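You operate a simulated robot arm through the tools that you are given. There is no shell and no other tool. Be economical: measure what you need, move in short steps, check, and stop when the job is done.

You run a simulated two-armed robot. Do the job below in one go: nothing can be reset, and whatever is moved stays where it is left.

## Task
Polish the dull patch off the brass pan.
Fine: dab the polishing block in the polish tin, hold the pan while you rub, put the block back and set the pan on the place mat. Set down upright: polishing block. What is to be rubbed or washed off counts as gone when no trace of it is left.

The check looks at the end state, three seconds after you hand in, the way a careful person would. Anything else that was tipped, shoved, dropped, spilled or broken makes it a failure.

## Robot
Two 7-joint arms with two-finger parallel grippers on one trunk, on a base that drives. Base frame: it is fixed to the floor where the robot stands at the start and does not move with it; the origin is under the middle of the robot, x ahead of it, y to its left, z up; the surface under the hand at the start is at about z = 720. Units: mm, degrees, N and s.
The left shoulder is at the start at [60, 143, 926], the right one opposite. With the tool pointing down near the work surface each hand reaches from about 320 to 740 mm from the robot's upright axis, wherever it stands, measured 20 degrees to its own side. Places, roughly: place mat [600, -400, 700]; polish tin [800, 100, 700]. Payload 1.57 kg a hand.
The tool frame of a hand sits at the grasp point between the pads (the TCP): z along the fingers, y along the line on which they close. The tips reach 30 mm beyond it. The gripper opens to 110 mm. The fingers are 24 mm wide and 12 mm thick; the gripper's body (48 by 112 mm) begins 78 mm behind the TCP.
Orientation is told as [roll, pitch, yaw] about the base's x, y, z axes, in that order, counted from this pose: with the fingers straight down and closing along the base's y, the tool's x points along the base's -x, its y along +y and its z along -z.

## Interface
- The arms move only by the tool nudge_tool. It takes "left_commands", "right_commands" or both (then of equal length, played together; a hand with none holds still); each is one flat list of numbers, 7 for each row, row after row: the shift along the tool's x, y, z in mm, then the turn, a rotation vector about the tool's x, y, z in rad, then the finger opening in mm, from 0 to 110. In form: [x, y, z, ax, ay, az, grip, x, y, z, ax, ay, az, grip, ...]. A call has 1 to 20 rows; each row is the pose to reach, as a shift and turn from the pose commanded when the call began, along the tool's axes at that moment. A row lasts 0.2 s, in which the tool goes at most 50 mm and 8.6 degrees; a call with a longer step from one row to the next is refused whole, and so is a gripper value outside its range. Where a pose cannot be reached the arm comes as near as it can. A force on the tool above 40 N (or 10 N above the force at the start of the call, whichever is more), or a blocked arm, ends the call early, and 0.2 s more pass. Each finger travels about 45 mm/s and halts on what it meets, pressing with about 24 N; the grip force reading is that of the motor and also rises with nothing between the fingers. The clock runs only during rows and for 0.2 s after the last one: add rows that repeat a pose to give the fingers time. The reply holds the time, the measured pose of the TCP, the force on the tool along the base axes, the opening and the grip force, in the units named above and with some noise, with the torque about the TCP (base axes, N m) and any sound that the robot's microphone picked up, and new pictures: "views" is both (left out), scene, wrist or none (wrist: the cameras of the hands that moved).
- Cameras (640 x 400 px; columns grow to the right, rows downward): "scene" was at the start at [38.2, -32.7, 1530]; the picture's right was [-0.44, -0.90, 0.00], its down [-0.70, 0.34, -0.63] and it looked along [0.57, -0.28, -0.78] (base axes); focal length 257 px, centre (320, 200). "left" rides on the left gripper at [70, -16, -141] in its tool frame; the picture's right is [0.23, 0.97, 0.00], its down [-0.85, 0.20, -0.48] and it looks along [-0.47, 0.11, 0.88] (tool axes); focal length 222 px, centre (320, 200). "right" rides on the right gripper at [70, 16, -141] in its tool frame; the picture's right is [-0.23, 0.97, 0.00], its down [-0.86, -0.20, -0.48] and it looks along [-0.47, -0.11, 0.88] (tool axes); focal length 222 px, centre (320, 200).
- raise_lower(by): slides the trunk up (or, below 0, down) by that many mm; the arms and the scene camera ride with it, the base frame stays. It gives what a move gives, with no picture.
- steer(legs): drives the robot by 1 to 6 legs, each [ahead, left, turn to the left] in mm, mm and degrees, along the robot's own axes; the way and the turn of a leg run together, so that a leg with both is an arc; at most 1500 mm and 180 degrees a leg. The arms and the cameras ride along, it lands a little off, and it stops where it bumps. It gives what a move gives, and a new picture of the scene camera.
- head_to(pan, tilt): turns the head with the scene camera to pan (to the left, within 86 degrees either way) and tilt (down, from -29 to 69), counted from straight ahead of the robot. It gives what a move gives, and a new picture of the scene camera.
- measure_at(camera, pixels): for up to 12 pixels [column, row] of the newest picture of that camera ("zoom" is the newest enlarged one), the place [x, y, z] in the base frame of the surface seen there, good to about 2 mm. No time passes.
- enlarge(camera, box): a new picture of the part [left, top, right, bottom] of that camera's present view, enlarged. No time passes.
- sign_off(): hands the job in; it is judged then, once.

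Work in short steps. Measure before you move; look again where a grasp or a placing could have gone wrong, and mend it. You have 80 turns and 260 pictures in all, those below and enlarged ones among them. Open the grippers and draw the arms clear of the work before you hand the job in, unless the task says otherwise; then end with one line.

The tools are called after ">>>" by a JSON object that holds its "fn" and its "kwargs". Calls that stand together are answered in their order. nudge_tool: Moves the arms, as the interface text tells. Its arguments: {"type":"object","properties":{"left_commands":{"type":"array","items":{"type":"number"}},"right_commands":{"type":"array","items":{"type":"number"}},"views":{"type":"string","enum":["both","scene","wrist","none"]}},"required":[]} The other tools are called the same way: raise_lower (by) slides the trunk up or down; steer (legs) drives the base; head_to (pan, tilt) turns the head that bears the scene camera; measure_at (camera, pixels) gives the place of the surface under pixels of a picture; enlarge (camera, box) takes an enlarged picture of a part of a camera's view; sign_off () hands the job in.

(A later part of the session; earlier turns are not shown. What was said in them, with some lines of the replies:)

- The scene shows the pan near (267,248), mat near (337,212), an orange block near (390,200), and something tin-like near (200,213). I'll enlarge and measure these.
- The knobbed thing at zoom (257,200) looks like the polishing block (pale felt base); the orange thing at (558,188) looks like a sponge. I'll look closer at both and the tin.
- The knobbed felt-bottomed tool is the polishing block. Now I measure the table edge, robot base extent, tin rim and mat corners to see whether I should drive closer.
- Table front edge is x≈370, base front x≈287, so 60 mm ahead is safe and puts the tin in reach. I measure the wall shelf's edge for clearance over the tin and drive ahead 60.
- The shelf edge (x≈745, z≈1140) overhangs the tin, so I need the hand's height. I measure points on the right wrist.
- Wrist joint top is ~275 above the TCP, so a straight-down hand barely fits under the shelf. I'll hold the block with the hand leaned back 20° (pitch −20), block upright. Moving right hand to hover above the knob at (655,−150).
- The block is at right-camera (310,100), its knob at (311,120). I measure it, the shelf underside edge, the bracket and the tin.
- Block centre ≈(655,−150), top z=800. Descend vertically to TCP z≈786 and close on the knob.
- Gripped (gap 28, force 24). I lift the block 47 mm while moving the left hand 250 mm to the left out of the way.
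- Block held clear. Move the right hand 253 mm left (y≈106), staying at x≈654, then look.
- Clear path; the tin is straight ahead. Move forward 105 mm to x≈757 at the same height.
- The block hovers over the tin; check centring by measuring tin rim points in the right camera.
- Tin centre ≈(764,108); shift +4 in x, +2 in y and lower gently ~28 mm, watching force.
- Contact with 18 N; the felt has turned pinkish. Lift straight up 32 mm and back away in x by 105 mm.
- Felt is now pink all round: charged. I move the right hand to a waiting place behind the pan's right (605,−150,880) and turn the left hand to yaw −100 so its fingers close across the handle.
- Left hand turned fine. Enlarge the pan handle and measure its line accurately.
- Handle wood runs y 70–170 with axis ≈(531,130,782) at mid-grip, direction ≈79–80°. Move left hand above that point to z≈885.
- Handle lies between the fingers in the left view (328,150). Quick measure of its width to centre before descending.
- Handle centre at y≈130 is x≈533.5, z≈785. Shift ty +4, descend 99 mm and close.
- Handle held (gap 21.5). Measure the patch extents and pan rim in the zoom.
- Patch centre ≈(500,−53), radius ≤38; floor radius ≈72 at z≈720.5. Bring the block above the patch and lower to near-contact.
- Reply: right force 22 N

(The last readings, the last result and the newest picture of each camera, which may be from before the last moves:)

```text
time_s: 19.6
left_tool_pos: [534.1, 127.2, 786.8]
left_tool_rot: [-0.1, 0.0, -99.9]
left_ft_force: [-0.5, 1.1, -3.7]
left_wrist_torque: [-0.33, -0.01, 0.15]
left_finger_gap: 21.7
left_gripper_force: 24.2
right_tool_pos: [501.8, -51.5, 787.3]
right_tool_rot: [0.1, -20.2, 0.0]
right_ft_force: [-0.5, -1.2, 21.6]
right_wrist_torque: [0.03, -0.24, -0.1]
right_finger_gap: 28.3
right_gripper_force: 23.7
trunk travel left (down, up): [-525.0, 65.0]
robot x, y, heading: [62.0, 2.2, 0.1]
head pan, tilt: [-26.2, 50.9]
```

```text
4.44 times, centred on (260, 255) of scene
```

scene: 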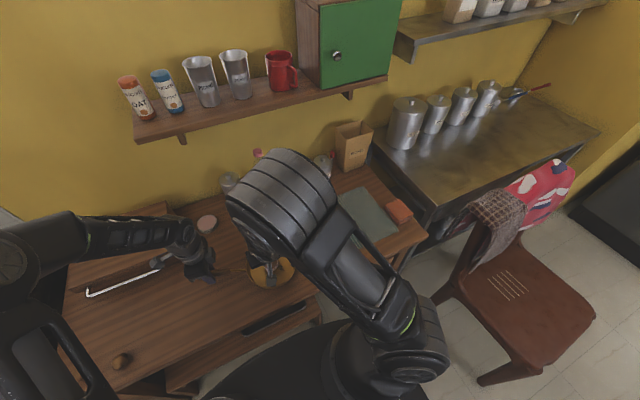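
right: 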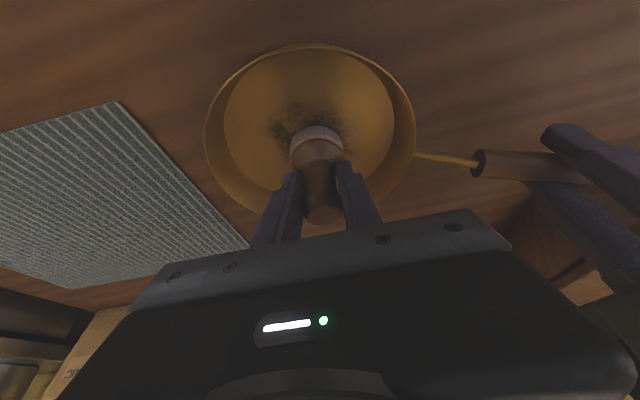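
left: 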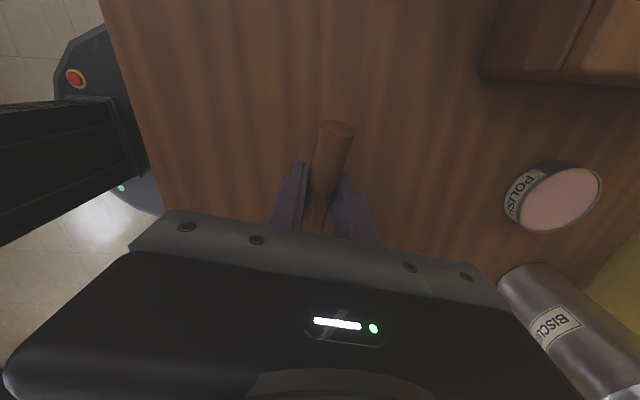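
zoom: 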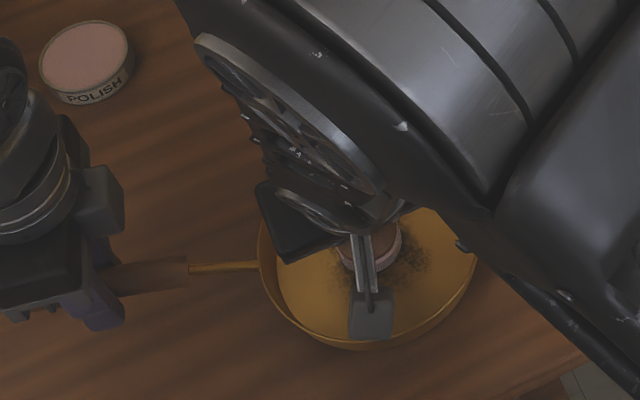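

Block presses the pan floor at 21 N over the patch (patch visible at right-view (268–350, 100–150)). Start rubbing: strokes along y over the near half.

>>> {"fn": "nudge_tool", "kwargs": {"right_commands": [0, -15, 0, 0, 0, 0, 10, 0, -30, 0, 0, 0, 0, 10, 9.4, -30, -3.4, 0, 0, 0, 10, 9.4, -10, -3.4, 0, 0, 0, 10, 9.4, 10, -3.4, 0, 0, 0, 10, 9.4, 30, -3.4, 0, 0, 0, 10, 18.8, 25, -6.8, 0, 0, 0, 10, 18.8, 5, -6.8, 0, 0, 0, 10, 18.8, -15, -6.8, 0, 0, 0, 10, 18.8, -28, -6.8, 0, 0, 0, 10, 28.2, -20, -10.3, 0, 0, 0, 10, 28.2, 0, -10.3, 0, 0, 0, 10, 28.2, 18, -10.3, 0, 0, 0, 10, 18.8, 25, -6.8, 0, 0, 0, 10, 9.4, 30, -3.4, 0, 0, 0, 10, 0, 30, 0, 0, 0, 0, 10, 0, 10, 0, 0, 0, 0, 10, 0, -10, 0, 0, 0, 0, 10, 0, -30, 0, 0, 0, 0, 10, 0, -30, 0, 0, 0, 0, 10], "views": "wrist"}}

>>> {"fn": "enlarge", "kwargs": {"camera": "right", "box": [190, 40, 430, 220]}}

```text
time_s: 23.8
left_tool_pos: [533.4, 126.3, 786.1]
left_tool_rot: [0.0, -0.1, -100.0]
left_ft_force: [0.1, -1.0, 0.0]
left_wrist_torque: [-0.33, -0.01, 0.01]
left_finger_gap: 21.6
left_gripper_force: 23.5
right_tool_pos: [499.3, -85.0, 784.9]
right_tool_rot: [0.0, -20.0, 0.1]
right_ft_force: [-0.8, 0.6, 0.7]
right_wrist_torque: [0.0, -0.03, 0.02]
right_finger_gap: 28.0
right_gripper_force: 23.7
trunk travel left (down, up): [-525.0, 65.0]
robot x, y, heading: [62.5, -1.0, 0.1]
head pan, tilt: [-26.2, 50.9]
```

right: 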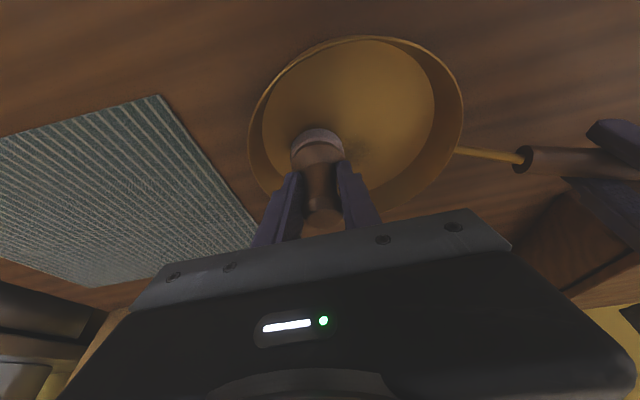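

```text
2.22 times, centred on (310, 130) of right
```

zoom: 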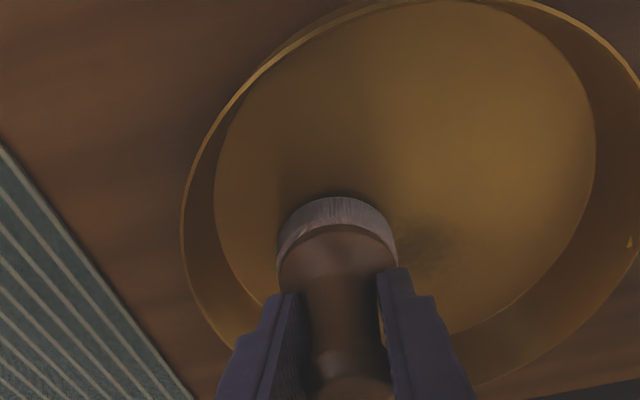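

The near half is clean; the vertical force has fallen to ~1 N, and a residue remains on the far side (zoom (430,240)). Press 2 mm deeper and rub the far half.

>>> {"fn": "nudge_tool", "kwargs": {"right_commands": [0.7, 0, 1.9, 0, 0, 0, 10, -8.7, 3, 5.3, 0, 0, 0, 10, -8.7, 20, 5.3, 0, 0, 0, 10, -8.7, 40, 5.3, 0, 0, 0, 10, -8.7, 60, 5.3, 0, 0, 0, 10, -18.1, 55, 8.7, 0, 0, 0, 10, -18.1, 35, 8.7, 0, 0, 0, 10, -18.1, 15, 8.7, 0, 0, 0, 10, -18.1, 3, 8.7, 0, 0, 0, 10, -27.5, 12, 12.2, 0, 0, 0, 10, -27.5, 30, 12.2, 0, 0, 0, 10, -27.5, 48, 12.2, 0, 0, 0, 10, -18.1, 50, 8.7, 0, 0, 0, 10, -18.1, 30, 8.7, 0, 0, 0, 10, -18.1, 10, 8.7, 0, 0, 0, 10, -8.7, 0, 5.3, 0, 0, 0, 10, -8.7, 20, 5.3, 0, 0, 0, 10, -8.7, 40, 5.3, 0, 0, 0, 10, 0.7, 25, 1.9, 0, 0, 0, 10, 10, 8, -1.5, 0, 0, 0, 10], "views": "wrist"}}

>>> {"fn": "enlarge", "kwargs": {"camera": "right", "box": [190, 40, 430, 220]}}

```text
time_s: 28.0
left_tool_pos: [532.1, 126.8, 788.0]
left_tool_rot: [0.1, -0.1, -99.9]
left_ft_force: [-2.1, -0.4, -0.7]
left_wrist_torque: [0.12, -0.07, -0.14]
left_finger_gap: 21.4
left_gripper_force: 24.0
right_tool_pos: [490.0, -72.8, 783.1]
right_tool_rot: [0.0, -19.8, 0.1]
right_ft_force: [0.4, 1.1, 2.5]
right_wrist_torque: [0.02, -0.08, 0.0]
right_finger_gap: 27.3
right_gripper_force: 23.9
trunk travel left (down, up): [-525.0, 65.0]
robot x, y, heading: [63.5, 6.9, -0.1]
head pan, tilt: [-26.2, 50.9]
```

right: 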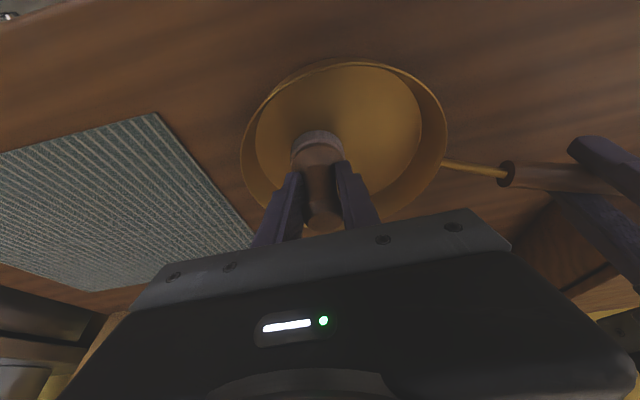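

```text
2.22 times, centred on (310, 130) of right
```

zoom: 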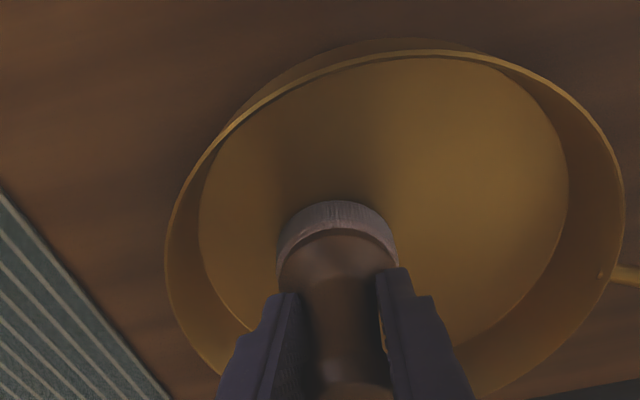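

The pan looks clean around the block. Lift the block 60 mm up and away to inspect the whole floor and the felt.

>>> {"fn": "nudge_tool", "kwargs": {"right_commands": [-7, 0, -19, 0, 0, 0, 10, -17, 0, -47, 0, 0, 0, 10, -27, 0, -75, 0, 0, 0, 10, -60, -25, -63, 0, 0, 0, 10, -95, -50, -50, 0, 0, 0, 10, -135, -70, -36, 0, 0, 0, 10, -135, -70, -36, 0, 0, 0, 10], "views": "both"}}

>>> {"fn": "enlarge", "kwargs": {"camera": "scene", "box": [225, 225, 305, 295]}}

>>> {"fn": "enlarge", "kwargs": {"camera": "right", "box": [220, 0, 480, 230]}}

```text
time_s: 29.6
left_tool_pos: [534.6, 126.6, 787.6]
left_tool_rot: [0.0, 0.0, -99.9]
left_ft_force: [-0.8, 1.3, 2.2]
left_wrist_torque: [-0.02, 0.07, -0.06]
left_finger_gap: 21.5
left_gripper_force: 23.6
right_tool_pos: [608.1, -144.6, 861.1]
right_tool_rot: [0.0, -20.1, 0.1]
right_ft_force: [0.1, -0.2, 0.3]
right_wrist_torque: [0.02, 0.01, 0.01]
right_finger_gap: 27.4
right_gripper_force: 24.0
trunk travel left (down, up): [-525.0, 65.0]
robot x, y, heading: [63.2, -2.4, 0.3]
head pan, tilt: [-26.2, 50.9]
```

scene: 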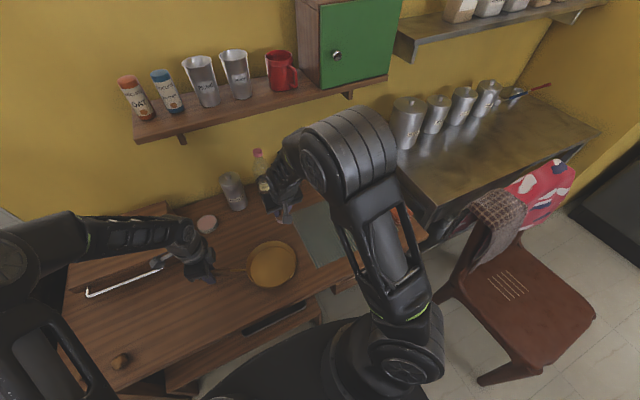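
right: 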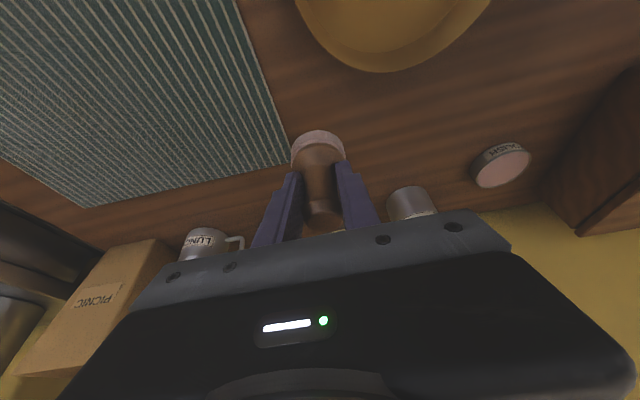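

```text
5.71 times, centred on (265, 260) of scene
```

zoom: 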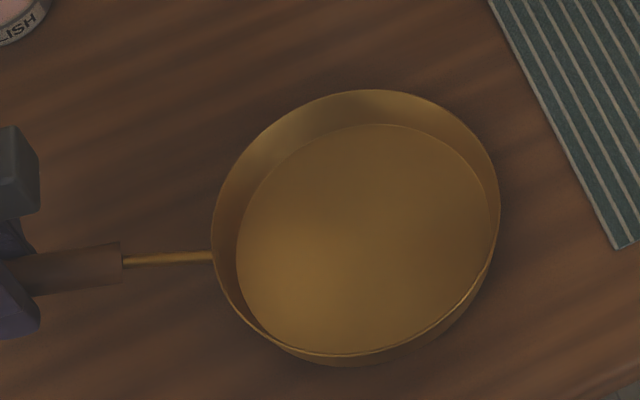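

```text
1.74 times, centred on (350, 115) of right
```

zoom: 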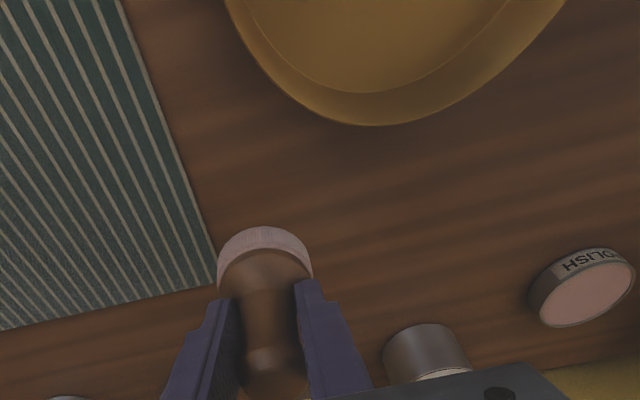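

The floor looks clean, but there may be a faint shade at zoom (335,245). A tighter enlargement before deciding.

>>> {"fn": "enlarge", "kwargs": {"camera": "scene", "box": [252, 240, 292, 290]}}

```text
8.00 times, centred on (272, 265) of scene
```

zoom: 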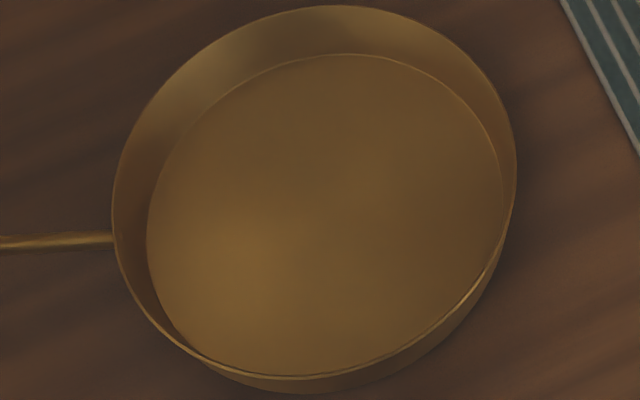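

Smooth reflection only. For assurance that no trace is left, one more light pass over the whole patch area.

>>> {"fn": "nudge_tool", "kwargs": {"right_commands": [33, 30, -9, 0, 0, 0, 10, 66, 61, -18, 0, 0, 0, 10, 99.5, 92, -27.7, 0, 0, 0, 10, 112, 92, 7, 0, 0, 0, 10, 122, 92, 34, 0, 0, 0, 10, 124.8, 92, 41.9, 0, 0, 0, 10, 124.8, 67, 41.9, 0, 0, 0, 10, 110.7, 72, 47, 0, 0, 0, 10, 110.7, 92, 47, 0, 0, 0, 10, 110.7, 112, 47, 0, 0, 0, 10, 98.5, 102, 51.5, 0, 0, 0, 10, 98.5, 80, 51.5, 0, 0, 0, 10, 115.4, 67, 45.3, 0, 0, 0, 10, 134.2, 64, 38.5, 0, 0, 0, 10, 134.2, 87, 38.5, 0, 0, 0, 10, 134.2, 110, 38.5, 0, 0, 0, 10, 120.1, 117, 43.6, 0, 0, 0, 10, 120.1, 92, 43.6, 0, 0, 0, 10, 145.5, 92, 34.4, 0, 0, 0, 10, 148.3, 72, 33.4, 0, 0, 0, 10], "views": "wrist"}}

```text
time_s: 33.8
left_tool_pos: [533.6, 126.9, 787.1]
left_tool_rot: [0.1, 0.0, -99.9]
left_ft_force: [0.7, -0.9, 0.3]
left_wrist_torque: [0.13, 0.01, 0.05]
left_finger_gap: 21.3
left_gripper_force: 23.6
right_tool_pos: [475.1, -73.5, 783.0]
right_tool_rot: [0.0, -20.0, 0.1]
right_ft_force: [0.0, -0.1, -0.9]
right_wrist_torque: [-0.01, 0.0, -0.04]
right_finger_gap: 27.5
right_gripper_force: 23.7
trunk travel left (down, up): [-525.0, 65.0]
robot x, y, heading: [62.6, 2.3, 0.2]
head pan, tilt: [-26.2, 50.9]
```

right: 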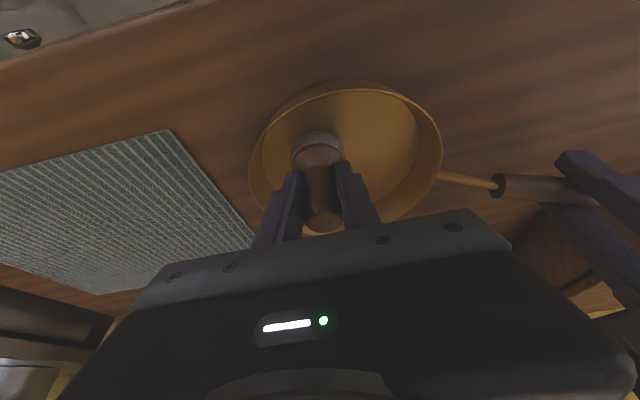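

Return the block: lift 60 mm, travel to above its original spot (654,−148), and inspect.

>>> {"fn": "nudge_tool", "kwargs": {"right_commands": [-10, 0, -28, 0, 0, 0, 10, -20.5, 0, -56.4, 0, 0, 0, 10, -54, -15, -44, 0, 0, 0, 10, -88, -30, -32, 0, 0, 0, 10, -121, -45, -19.7, 0, 0, 0, 10, -155, -60, -7.5, 0, 0, 0, 10, -188.8, -75, 4.8, 0, 0, 0, 10, -188.8, -75, 4.8, 0, 0, 0, 10], "views": "both"}}

>>> {"fn": "enlarge", "kwargs": {"camera": "scene", "box": [245, 230, 305, 290]}}

>>> {"fn": "enlarge", "kwargs": {"camera": "right", "box": [240, 90, 400, 250]}}

```text
time_s: 35.6
left_tool_pos: [533.1, 126.4, 787.2]
left_tool_rot: [-0.1, 0.1, -99.9]
left_ft_force: [-0.3, 1.2, 0.9]
left_wrist_torque: [0.09, 0.09, -0.06]
left_finger_gap: 21.5
left_gripper_force: 23.8
right_tool_pos: [654.6, -147.7, 843.3]
right_tool_rot: [0.0, -20.0, 0.2]
right_ft_force: [0.0, -0.2, 0.0]
right_wrist_torque: [-0.01, -0.02, -0.01]
right_finger_gap: 27.4
right_gripper_force: 24.0
trunk travel left (down, up): [-525.0, 65.0]
robot x, y, heading: [61.5, -1.1, -0.1]
head pan, tilt: [-26.2, 50.9]
```

scene: 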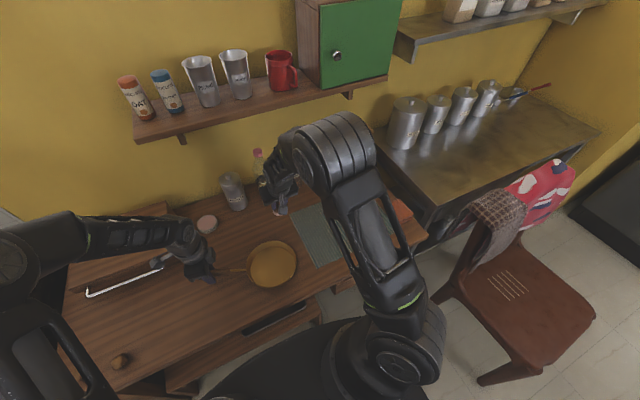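
right: 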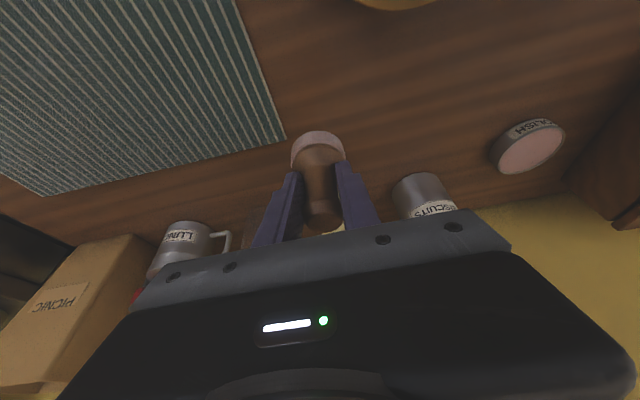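

```text
6.67 times, centred on (275, 260) of scene
```

zoom: 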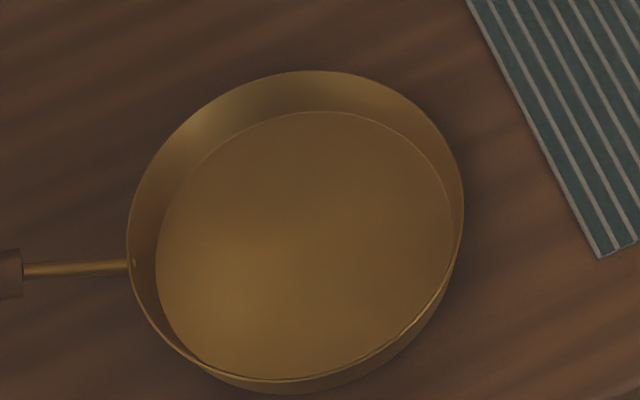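

```text
2.50 times, centred on (320, 170) of right
```

zoom: 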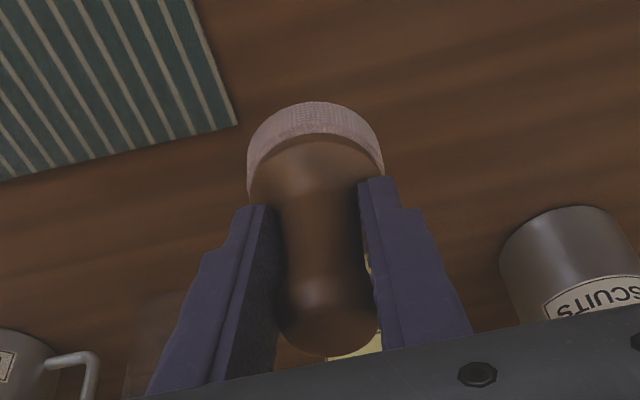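

Pan is clean. Measure the held block's base edges and knob top to place it upright at its original spot.

>>> {"fn": "measure_at", "kwargs": {"camera": "zoom", "pixels": [[315, 106], [315, 130], [250, 170], [383, 165], [325, 345], [325, 310], [325, 280], [300, 330], [350, 330]]}}

```text
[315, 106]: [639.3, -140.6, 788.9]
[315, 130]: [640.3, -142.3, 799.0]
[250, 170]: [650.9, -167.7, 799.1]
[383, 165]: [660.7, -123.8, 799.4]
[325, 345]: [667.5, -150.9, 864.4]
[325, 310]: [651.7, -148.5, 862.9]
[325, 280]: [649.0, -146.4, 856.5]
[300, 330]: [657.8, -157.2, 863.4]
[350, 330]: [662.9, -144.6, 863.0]
```

Block top z≈863.5, nearly level, ~3 mm too far in x. Lower 64.5 mm with a −3 mm x, −1 mm y correction.

>>> {"fn": "nudge_tool", "kwargs": {"right_commands": [9, -1, 18, 0, 0, 0, 10, 16, -1, 37, 0, 0, 0, 10, 23.3, -1, 55.4, 0, 0, 0, 10, 24.3, -1, 58.2, 0, 0, 0, 10, 24.9, -1, 59.6, 0, 0, 0, 10, 24.9, -1, 59.6, 0, 0, 0, 10], "views": "wrist"}}

>>> {"fn": "enlarge", "kwargs": {"camera": "right", "box": [240, 90, 400, 250]}}

```text
time_s: 37.0
left_tool_pos: [532.9, 127.6, 787.6]
left_tool_rot: [0.0, -0.1, -99.9]
left_ft_force: [0.3, 0.3, 0.2]
left_wrist_torque: [0.44, -0.04, 0.0]
left_finger_gap: 21.6
left_gripper_force: 23.1
right_tool_pos: [652.6, -148.4, 779.3]
right_tool_rot: [0.0, -20.2, 0.1]
right_ft_force: [-3.0, -1.1, 12.4]
right_wrist_torque: [-0.26, -0.01, -0.04]
right_finger_gap: 27.3
right_gripper_force: 24.3
trunk travel left (down, up): [-525.0, 65.0]
robot x, y, heading: [63.9, 0.8, 0.0]
head pan, tilt: [-26.2, 50.9]
```

right: 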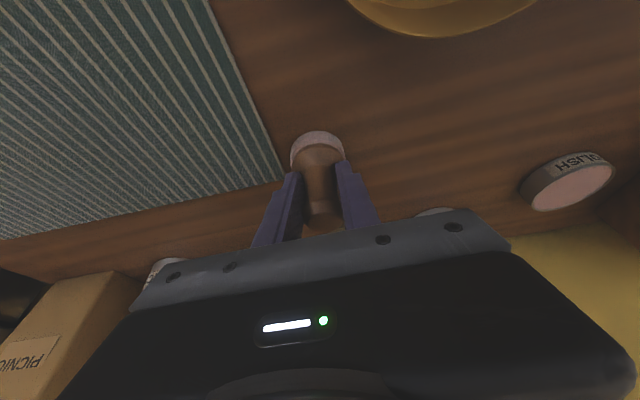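

```text
2.50 times, centred on (320, 170) of right
```

zoom: 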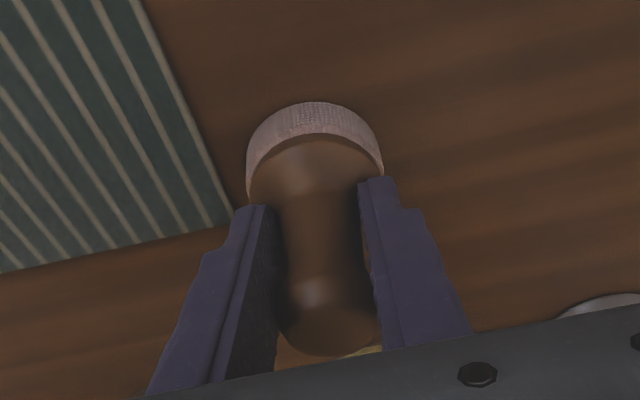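

Block stands on the table (12 N). Ease 0.8 mm, open the fingers, then withdraw.

>>> {"fn": "nudge_tool", "kwargs": {"right_commands": [0, 0, -0.8, 0, 0, 0, 20, 0, 0, -0.8, 0, 0, 0, 40, 0, 0, -0.8, 0, 0, 0, 60, 0, 0, -0.8, 0, 0, 0, 64, 0, 0, -0.8, 0, 0, 0, 64, -5, 0, -30, 0, 0, 0, 64, -15, 0, -65, 0, 0, 0, 64, -25, 0, -100, 0, 0, 0, 64, -25, 0, -100, 0, 0, 0, 64], "views": "both"}}

>>> {"fn": "enlarge", "kwargs": {"camera": "right", "box": [240, 50, 400, 210]}}

```text
time_s: 39.0
left_tool_pos: [533.6, 126.8, 788.0]
left_tool_rot: [0.0, -0.1, -99.9]
left_ft_force: [-1.6, 1.4, 0.6]
left_wrist_torque: [-0.06, 0.03, -0.14]
left_finger_gap: 21.5
left_gripper_force: 24.0
right_tool_pos: [642.3, -148.0, 881.1]
right_tool_rot: [-0.1, -19.9, 0.2]
right_ft_force: [0.7, -0.1, 0.0]
right_wrist_torque: [-0.02, -0.02, 0.01]
right_finger_gap: 64.0
right_gripper_force: 0.0
trunk travel left (down, up): [-525.0, 65.0]
robot x, y, heading: [61.5, -1.5, 0.2]
head pan, tilt: [-26.2, 50.9]
```

scene: 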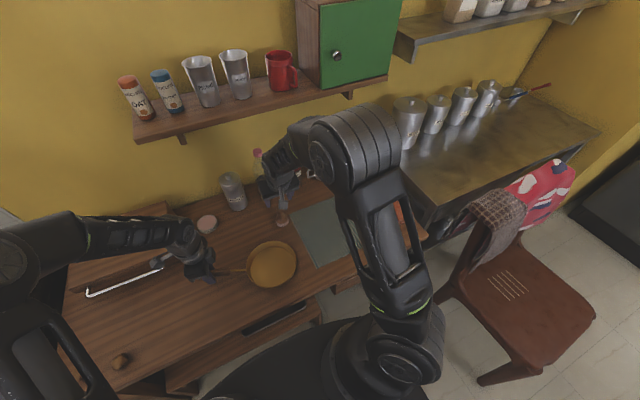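
right: 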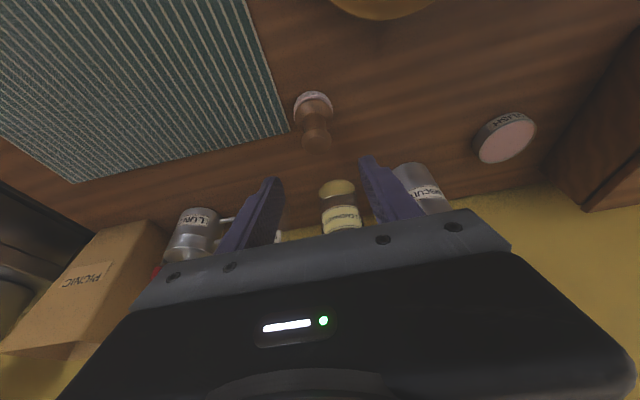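

```text
2.50 times, centred on (320, 130) of right
```

zoom: 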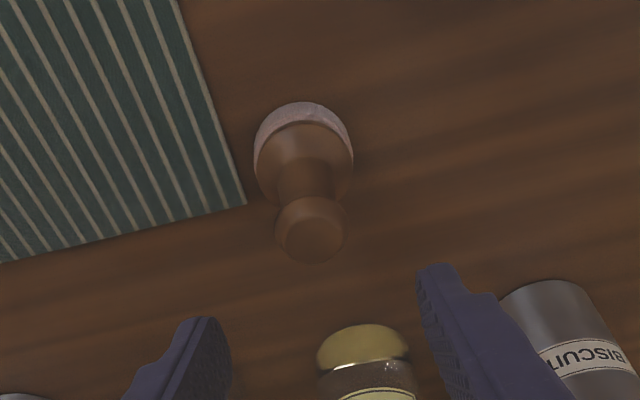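

Block is back, upright. Now test the pan's weight: lift the left hand 15 mm by the handle and see whether the pan stays level.

>>> {"fn": "nudge_tool", "kwargs": {"left_commands": [0, 0, -5, 0, 0, 0, 0, 0, 0, -10, 0, 0, 0, 0, 0, 0, -15, 0, 0, 0, 0, 0, 0, -15, 0, 0, 0, 0], "views": "scene"}}

>>> {"fn": "enlarge", "kwargs": {"camera": "scene", "box": [185, 225, 305, 300]}}

>>> {"fn": "measure_at", "kwargs": {"camera": "zoom", "pixels": [[340, 200], [420, 220], [560, 130], [440, 80], [380, 280], [480, 170], [330, 210], [594, 160]]}}

```text
time_s: 40.0
left_tool_pos: [535.0, 129.5, 801.3]
left_tool_rot: [-0.1, 0.0, -100.0]
left_ft_force: [0.1, 0.3, -2.5]
left_wrist_torque: [0.41, -0.07, -0.02]
left_finger_gap: 21.3
left_gripper_force: 24.5
right_tool_pos: [642.9, -148.5, 880.1]
right_tool_rot: [0.0, -20.0, 0.1]
right_ft_force: [0.8, 0.5, 0.6]
right_wrist_torque: [0.0, 0.02, 0.0]
right_finger_gap: 64.0
right_gripper_force: 0.0
trunk travel left (down, up): [-525.0, 65.0]
robot x, y, heading: [60.7, -2.1, 0.3]
head pan, tilt: [-26.2, 50.9]
```

scene: 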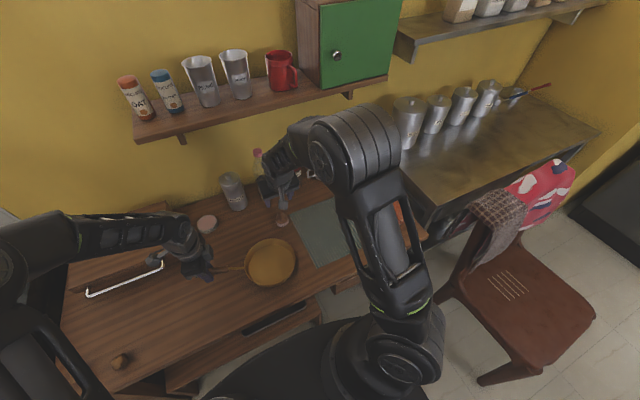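

```text
5.33 times, centred on (245, 262) of scene
```

zoom: 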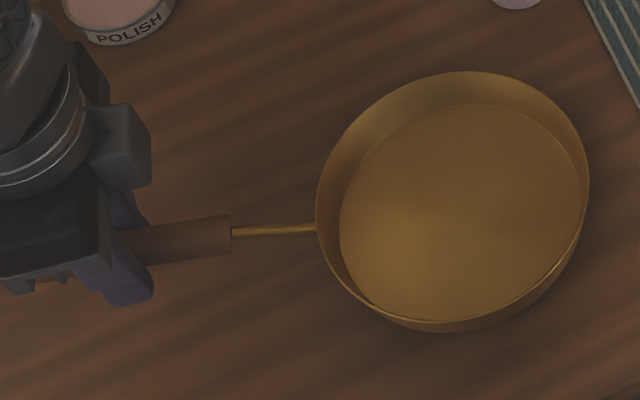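

```text
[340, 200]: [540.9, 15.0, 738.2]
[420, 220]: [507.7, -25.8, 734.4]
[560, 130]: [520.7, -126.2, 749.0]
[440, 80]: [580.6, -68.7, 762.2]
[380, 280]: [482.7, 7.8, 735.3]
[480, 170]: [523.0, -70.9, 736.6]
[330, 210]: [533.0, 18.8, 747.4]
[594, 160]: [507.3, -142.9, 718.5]
```

Excellent: the pan lifts level (floor z 734–736 everywhere, ~2.5 N). I'll carry it by driving the base sideways; check chair and other objects on the right first.

>>> {"fn": "measure_at", "kwargs": {"camera": "scene", "pixels": [[440, 290], [487, 380], [478, 340], [520, 360], [430, 300], [470, 290], [490, 260], [410, 330], [595, 320], [475, 225], [345, 130], [322, 168]]}}

>>> {"fn": "nudge_tool", "kwargs": {"left_commands": [0, 0, -10, 0, 0, 0, 0, 0, 0, -20, 0, 0, 0, 0, 0, 0, -25, 0, 0, 0, 0], "right_commands": [20, 0, -30, 0, 0, 0, 64, 40, 0, -60, 0, 0, 0, 64, 60, 0, -90, 0, 0, 0, 64], "views": "scene"}}

```text
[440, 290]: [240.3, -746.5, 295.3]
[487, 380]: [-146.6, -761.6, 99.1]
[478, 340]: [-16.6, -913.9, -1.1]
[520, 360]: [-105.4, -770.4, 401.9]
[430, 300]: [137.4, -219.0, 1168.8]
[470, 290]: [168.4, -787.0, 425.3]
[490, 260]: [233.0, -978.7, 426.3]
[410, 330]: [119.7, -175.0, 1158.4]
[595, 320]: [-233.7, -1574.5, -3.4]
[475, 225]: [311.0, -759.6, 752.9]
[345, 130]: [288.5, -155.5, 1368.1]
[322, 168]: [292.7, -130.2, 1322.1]
```

```text
time_s: 40.8
left_tool_pos: [534.8, 126.9, 826.9]
left_tool_rot: [0.1, 0.0, -99.9]
left_ft_force: [-1.0, 0.4, -2.6]
left_wrist_torque: [0.45, -0.14, 0.03]
left_finger_gap: 21.3
left_gripper_force: 23.7
right_tool_pos: [552.5, -149.7, 943.0]
right_tool_rot: [0.0, -20.1, 0.0]
right_ft_force: [-0.9, -0.1, -0.5]
right_wrist_torque: [-0.01, -0.03, 0.0]
right_finger_gap: 64.0
right_gripper_force: 0.0
trunk travel left (down, up): [-525.0, 65.0]
robot x, y, heading: [57.8, 2.5, -0.0]
head pan, tilt: [-26.2, 50.9]
```

scene: 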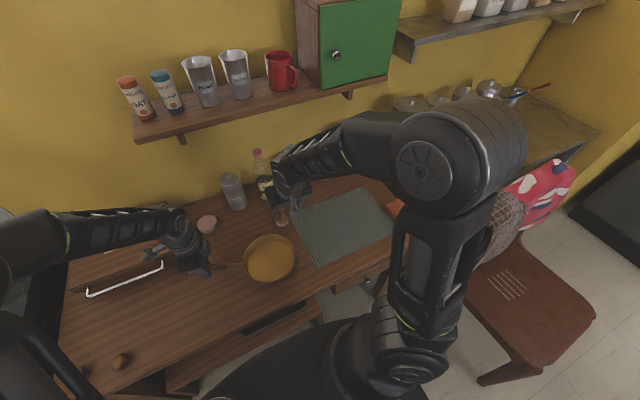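

Chair and counter lie at y<−745, so a 300 mm sideways drive is clear. The pan (floor z≈761) travels over to the mat; x correction by arm afterwards.

>>> {"fn": "steer", "kwargs": {"legs": [[0, -150, 0], [0, -150, 0]]}}

>>> {"fn": "enlarge", "kwargs": {"camera": "scene", "box": [140, 140, 340, 300]}}

```text
time_s: 43.1
left_tool_pos: [536.4, -175.6, 826.7]
left_tool_rot: [0.0, 0.1, -100.2]
left_ft_force: [-0.9, 0.1, -3.7]
left_wrist_torque: [0.48, -0.12, 0.02]
left_finger_gap: 21.7
left_gripper_force: 24.1
right_tool_pos: [552.9, -453.5, 942.3]
right_tool_rot: [0.2, -20.0, -0.2]
right_ft_force: [-0.7, -0.4, 0.0]
right_wrist_torque: [0.03, -0.03, 0.03]
right_finger_gap: 64.0
right_gripper_force: 0.0
trunk travel left (down, up): [-525.0, 65.0]
robot x, y, heading: [59.0, -300.8, -0.1]
head pan, tilt: [-26.2, 50.9]
```

scene: 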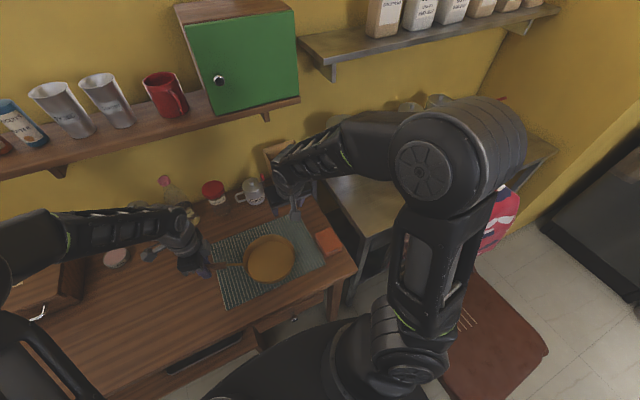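

```text
2.50 times, centred on (240, 220) of scene
```

zoom: 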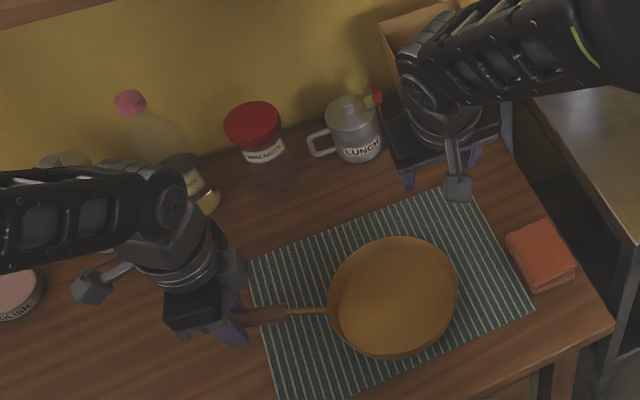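

Pan is above the mat, a bit close to its near edge. Shift +30 mm in x, then lower ~38 mm slowly.

>>> {"fn": "nudge_tool", "kwargs": {"left_commands": [2.6, 15, 0, 0, 0, 0, 0, 5.2, 29.5, 0, 0, 0, 0, 0, 5.2, 29.5, 10, 0, 0, 0, 0, 5.2, 29.5, 20, 0, 0, 0, 0, 5.2, 29.5, 28, 0, 0, 0, 0, 5.2, 29.5, 33, 0, 0, 0, 0, 5.2, 29.5, 36, 0, 0, 0, 0, 5.2, 29.5, 36, 0, 0, 0, 0], "views": "both"}}

>>> {"fn": "enlarge", "kwargs": {"camera": "scene", "box": [180, 190, 340, 310]}}

>>> {"fn": "measure_at", "kwargs": {"camera": "zoom", "pixels": [[290, 280], [350, 240], [400, 280], [350, 310], [350, 280], [230, 350], [480, 330], [450, 150]]}}

```text
time_s: 44.9
left_tool_pos: [566.9, -175.7, 790.9]
left_tool_rot: [0.0, 0.0, -100.1]
left_ft_force: [0.3, 1.3, 2.5]
left_wrist_torque: [-0.68, 0.14, 0.05]
left_finger_gap: 21.5
left_gripper_force: 23.8
right_tool_pos: [552.9, -452.9, 944.2]
right_tool_rot: [0.0, -19.9, -0.3]
right_ft_force: [-0.5, 1.0, 0.7]
right_wrist_torque: [0.04, -0.01, 0.01]
right_finger_gap: 63.9
right_gripper_force: 0.1
trunk travel left (down, up): [-525.0, 65.0]
robot x, y, heading: [57.4, -300.0, -0.4]
head pan, tilt: [-26.2, 50.9]
```

scene: 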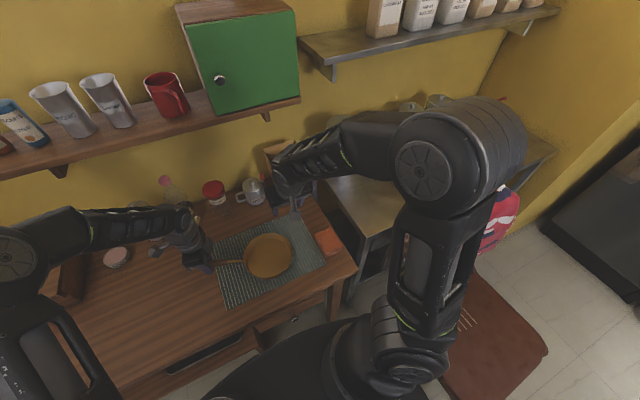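
left: 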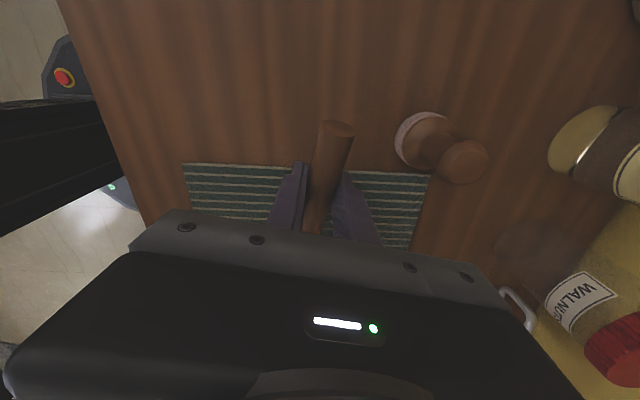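

```text
3.33 times, centred on (260, 250) of scene
```

zoom: 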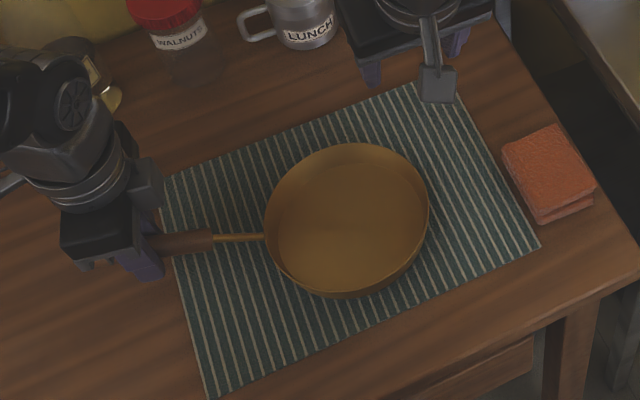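

```text
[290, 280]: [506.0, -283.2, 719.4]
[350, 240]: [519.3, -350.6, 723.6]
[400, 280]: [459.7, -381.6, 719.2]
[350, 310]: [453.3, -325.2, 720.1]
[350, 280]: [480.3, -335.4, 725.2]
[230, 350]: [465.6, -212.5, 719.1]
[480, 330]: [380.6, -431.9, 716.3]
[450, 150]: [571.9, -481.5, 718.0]
```

The pan touches down (torque reversed). Check the floor level near and far from the handle.

>>> {"fn": "measure_at", "kwargs": {"camera": "zoom", "pixels": [[290, 225], [300, 230], [310, 220], [330, 220], [360, 210], [380, 205], [400, 200], [410, 205], [345, 180], [340, 265]]}}

```text
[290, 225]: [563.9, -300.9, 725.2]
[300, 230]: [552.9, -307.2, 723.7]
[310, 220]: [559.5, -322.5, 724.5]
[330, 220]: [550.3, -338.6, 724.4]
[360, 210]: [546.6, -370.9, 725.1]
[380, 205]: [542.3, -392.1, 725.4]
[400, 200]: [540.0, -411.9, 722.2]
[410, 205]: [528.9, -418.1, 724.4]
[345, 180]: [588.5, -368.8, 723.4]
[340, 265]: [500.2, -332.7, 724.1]
```

Level at z≈724. Ease down 1 mm, open the left fingers and rise straight up.

>>> {"fn": "nudge_tool", "kwargs": {"left_commands": [0, 0, 1, 0, 0, 0, 10, 0, 0, 1, 0, 0, 0, 25, 0, 0, 1, 0, 0, 0, 40, 0, 0, 1, 0, 0, 0, 50, 0, 0, 1, 0, 0, 0, 50, 0, 0, 1, 0, 0, 0, 50, 0, 0, -30, 0, 0, 0, 50, 0, 0, -65, 0, 0, 0, 50, 0, 0, -100, 0, 0, 0, 50, 0, 0, -140, 0, 0, 0, 50, 0, 0, -180, 0, 0, 0, 50, 0, 0, -180, 0, 0, 0, 50], "views": "both"}}

>>> {"fn": "enlarge", "kwargs": {"camera": "scene", "box": [180, 190, 340, 310]}}

```text
time_s: 47.5
left_tool_pos: [567.0, -174.9, 972.2]
left_tool_rot: [0.1, 0.0, -100.3]
left_ft_force: [1.3, 0.7, -0.5]
left_wrist_torque: [0.02, 0.02, -0.01]
left_finger_gap: 50.2
left_gripper_force: 0.1
right_tool_pos: [553.2, -453.3, 943.4]
right_tool_rot: [0.0, -20.0, -0.1]
right_ft_force: [0.2, -0.2, 0.1]
right_wrist_torque: [-0.02, 0.0, 0.0]
right_finger_gap: 63.7
right_gripper_force: 0.0
trunk travel left (down, up): [-525.0, 65.0]
robot x, y, heading: [61.6, -302.7, -0.4]
head pan, tilt: [-26.2, 50.9]
```

scene: 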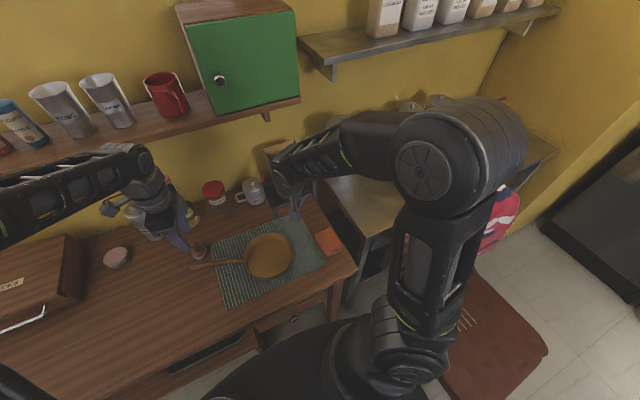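
left: 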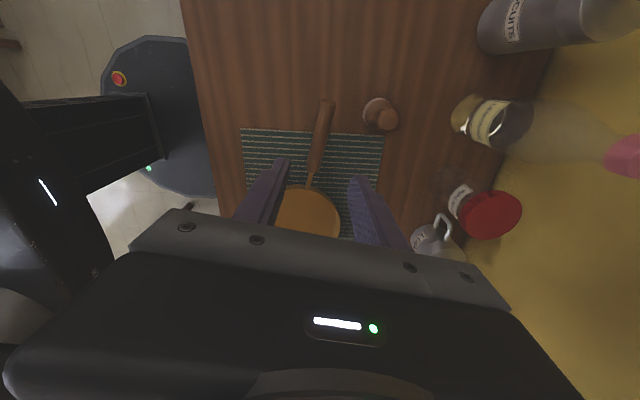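

```text
3.33 times, centred on (260, 250) of scene
```

zoom: 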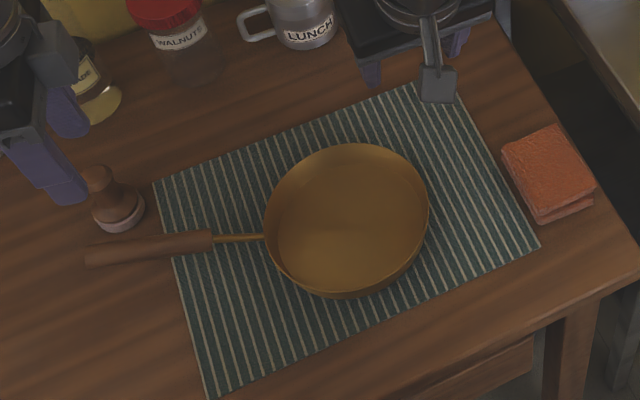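

Pan rests flat on the mat, block upright, nothing else disturbed. Draw both hands back, open the grippers, and take a last look.

>>> {"fn": "nudge_tool", "kwargs": {"left_commands": [-5, -30, -15, 0, 0, 0, 70, -10, -60, -30, 0, 0, 0, 90, -16, -90, -45, 0, 0, 0, 110, -16, -90, -45, 0, 0, 0, 110, -16, -90, -45, 0, 0, 0, 110], "right_commands": [20, 0, -30, 0, 0, 0, 70, 40, 0, -60, 0, 0, 0, 90, 60, 0, -90, 0, 0, 0, 110, 60, 0, -90, 0, 0, 0, 110, 60, 0, -90, 0, 0, 0, 110], "views": "both"}}

>>> {"fn": "enlarge", "kwargs": {"camera": "right", "box": [0, 0, 640, 260]}}

>>> {"fn": "enlarge", "kwargs": {"camera": "scene", "box": [70, 180, 350, 320]}}

```text
time_s: 48.7
left_tool_pos: [476.0, -175.3, 1016.0]
left_tool_rot: [0.0, 0.0, -100.2]
left_ft_force: [0.7, -0.6, 0.2]
left_wrist_torque: [0.03, 0.0, 0.01]
left_finger_gap: 110.3
left_gripper_force: 0.0
right_tool_pos: [462.2, -452.8, 1009.8]
right_tool_rot: [0.0, -19.9, -0.1]
right_ft_force: [-0.8, 0.1, 0.4]
right_wrist_torque: [0.0, -0.02, 0.02]
right_finger_gap: 110.2
right_gripper_force: 0.0
trunk travel left (down, up): [-525.0, 65.0]
robot x, y, heading: [57.0, -298.1, -0.1]
head pan, tilt: [-26.2, 50.9]
```

scene: 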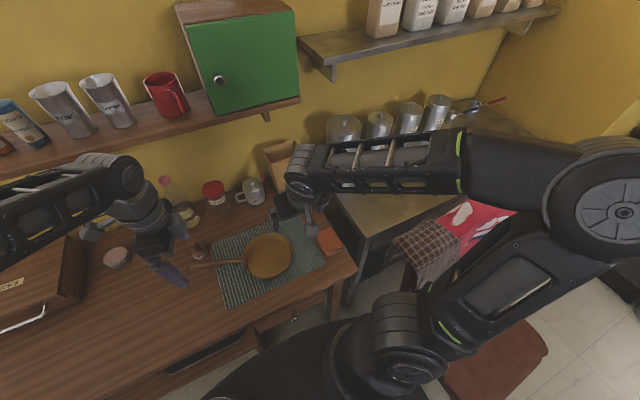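
right: 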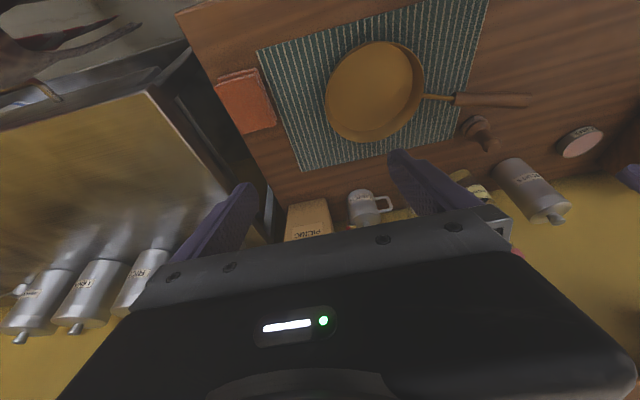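
left: 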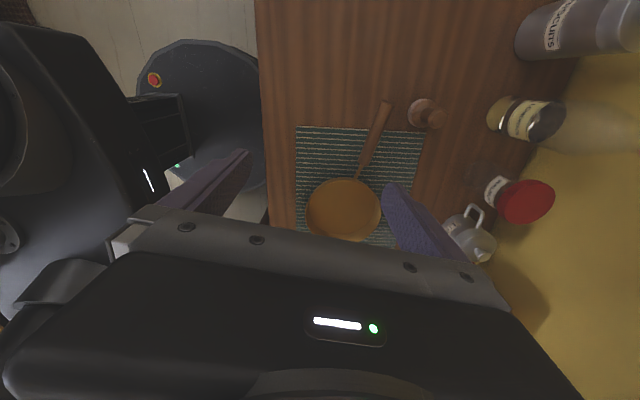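

```text
1.00 times, centred on (320, 130) of right (not enlarged: the box is as wide or as high as the picture)
```

zoom: 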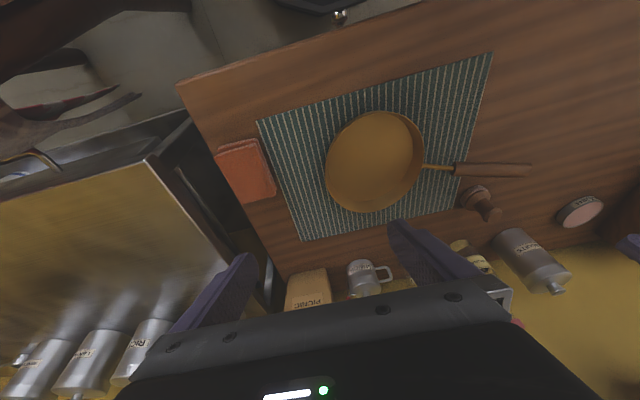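

```text
2.29 times, centred on (210, 250) of scene
```

zoom: 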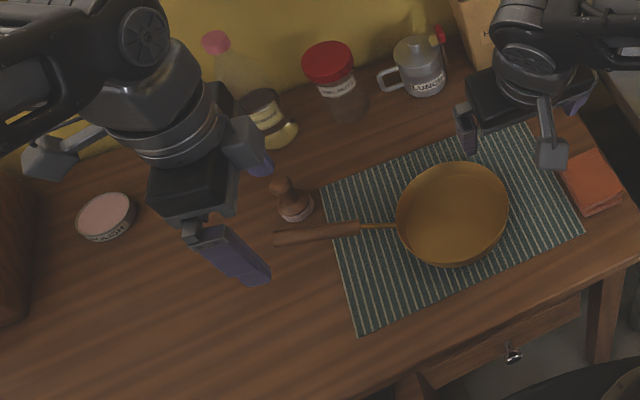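

All in place; a final close look at the pan floor from the right camera (370,90).

>>> {"fn": "enlarge", "kwargs": {"camera": "right", "box": [310, 30, 440, 150]}}

```text
3.33 times, centred on (375, 90) of right
```

zoom: 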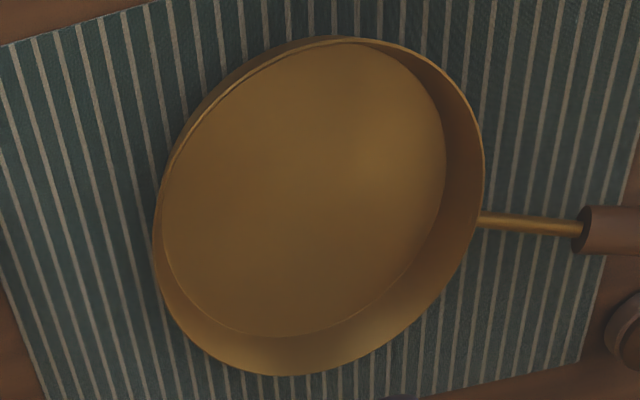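

The pan floor shows no trace of the patch, the pan is on the mat, the block is upright in its place, and the hands are open and clear. Handing in.

>>> {"fn": "sign_off", "kwargs": {}}

```text
The job is handed in.
```

The dull patch is polished off the brass pan with no trace visible. The pan sits flat on the place mat, and the polishing block is back in its place, upright. Nothing else was seen to be moved or spilled.
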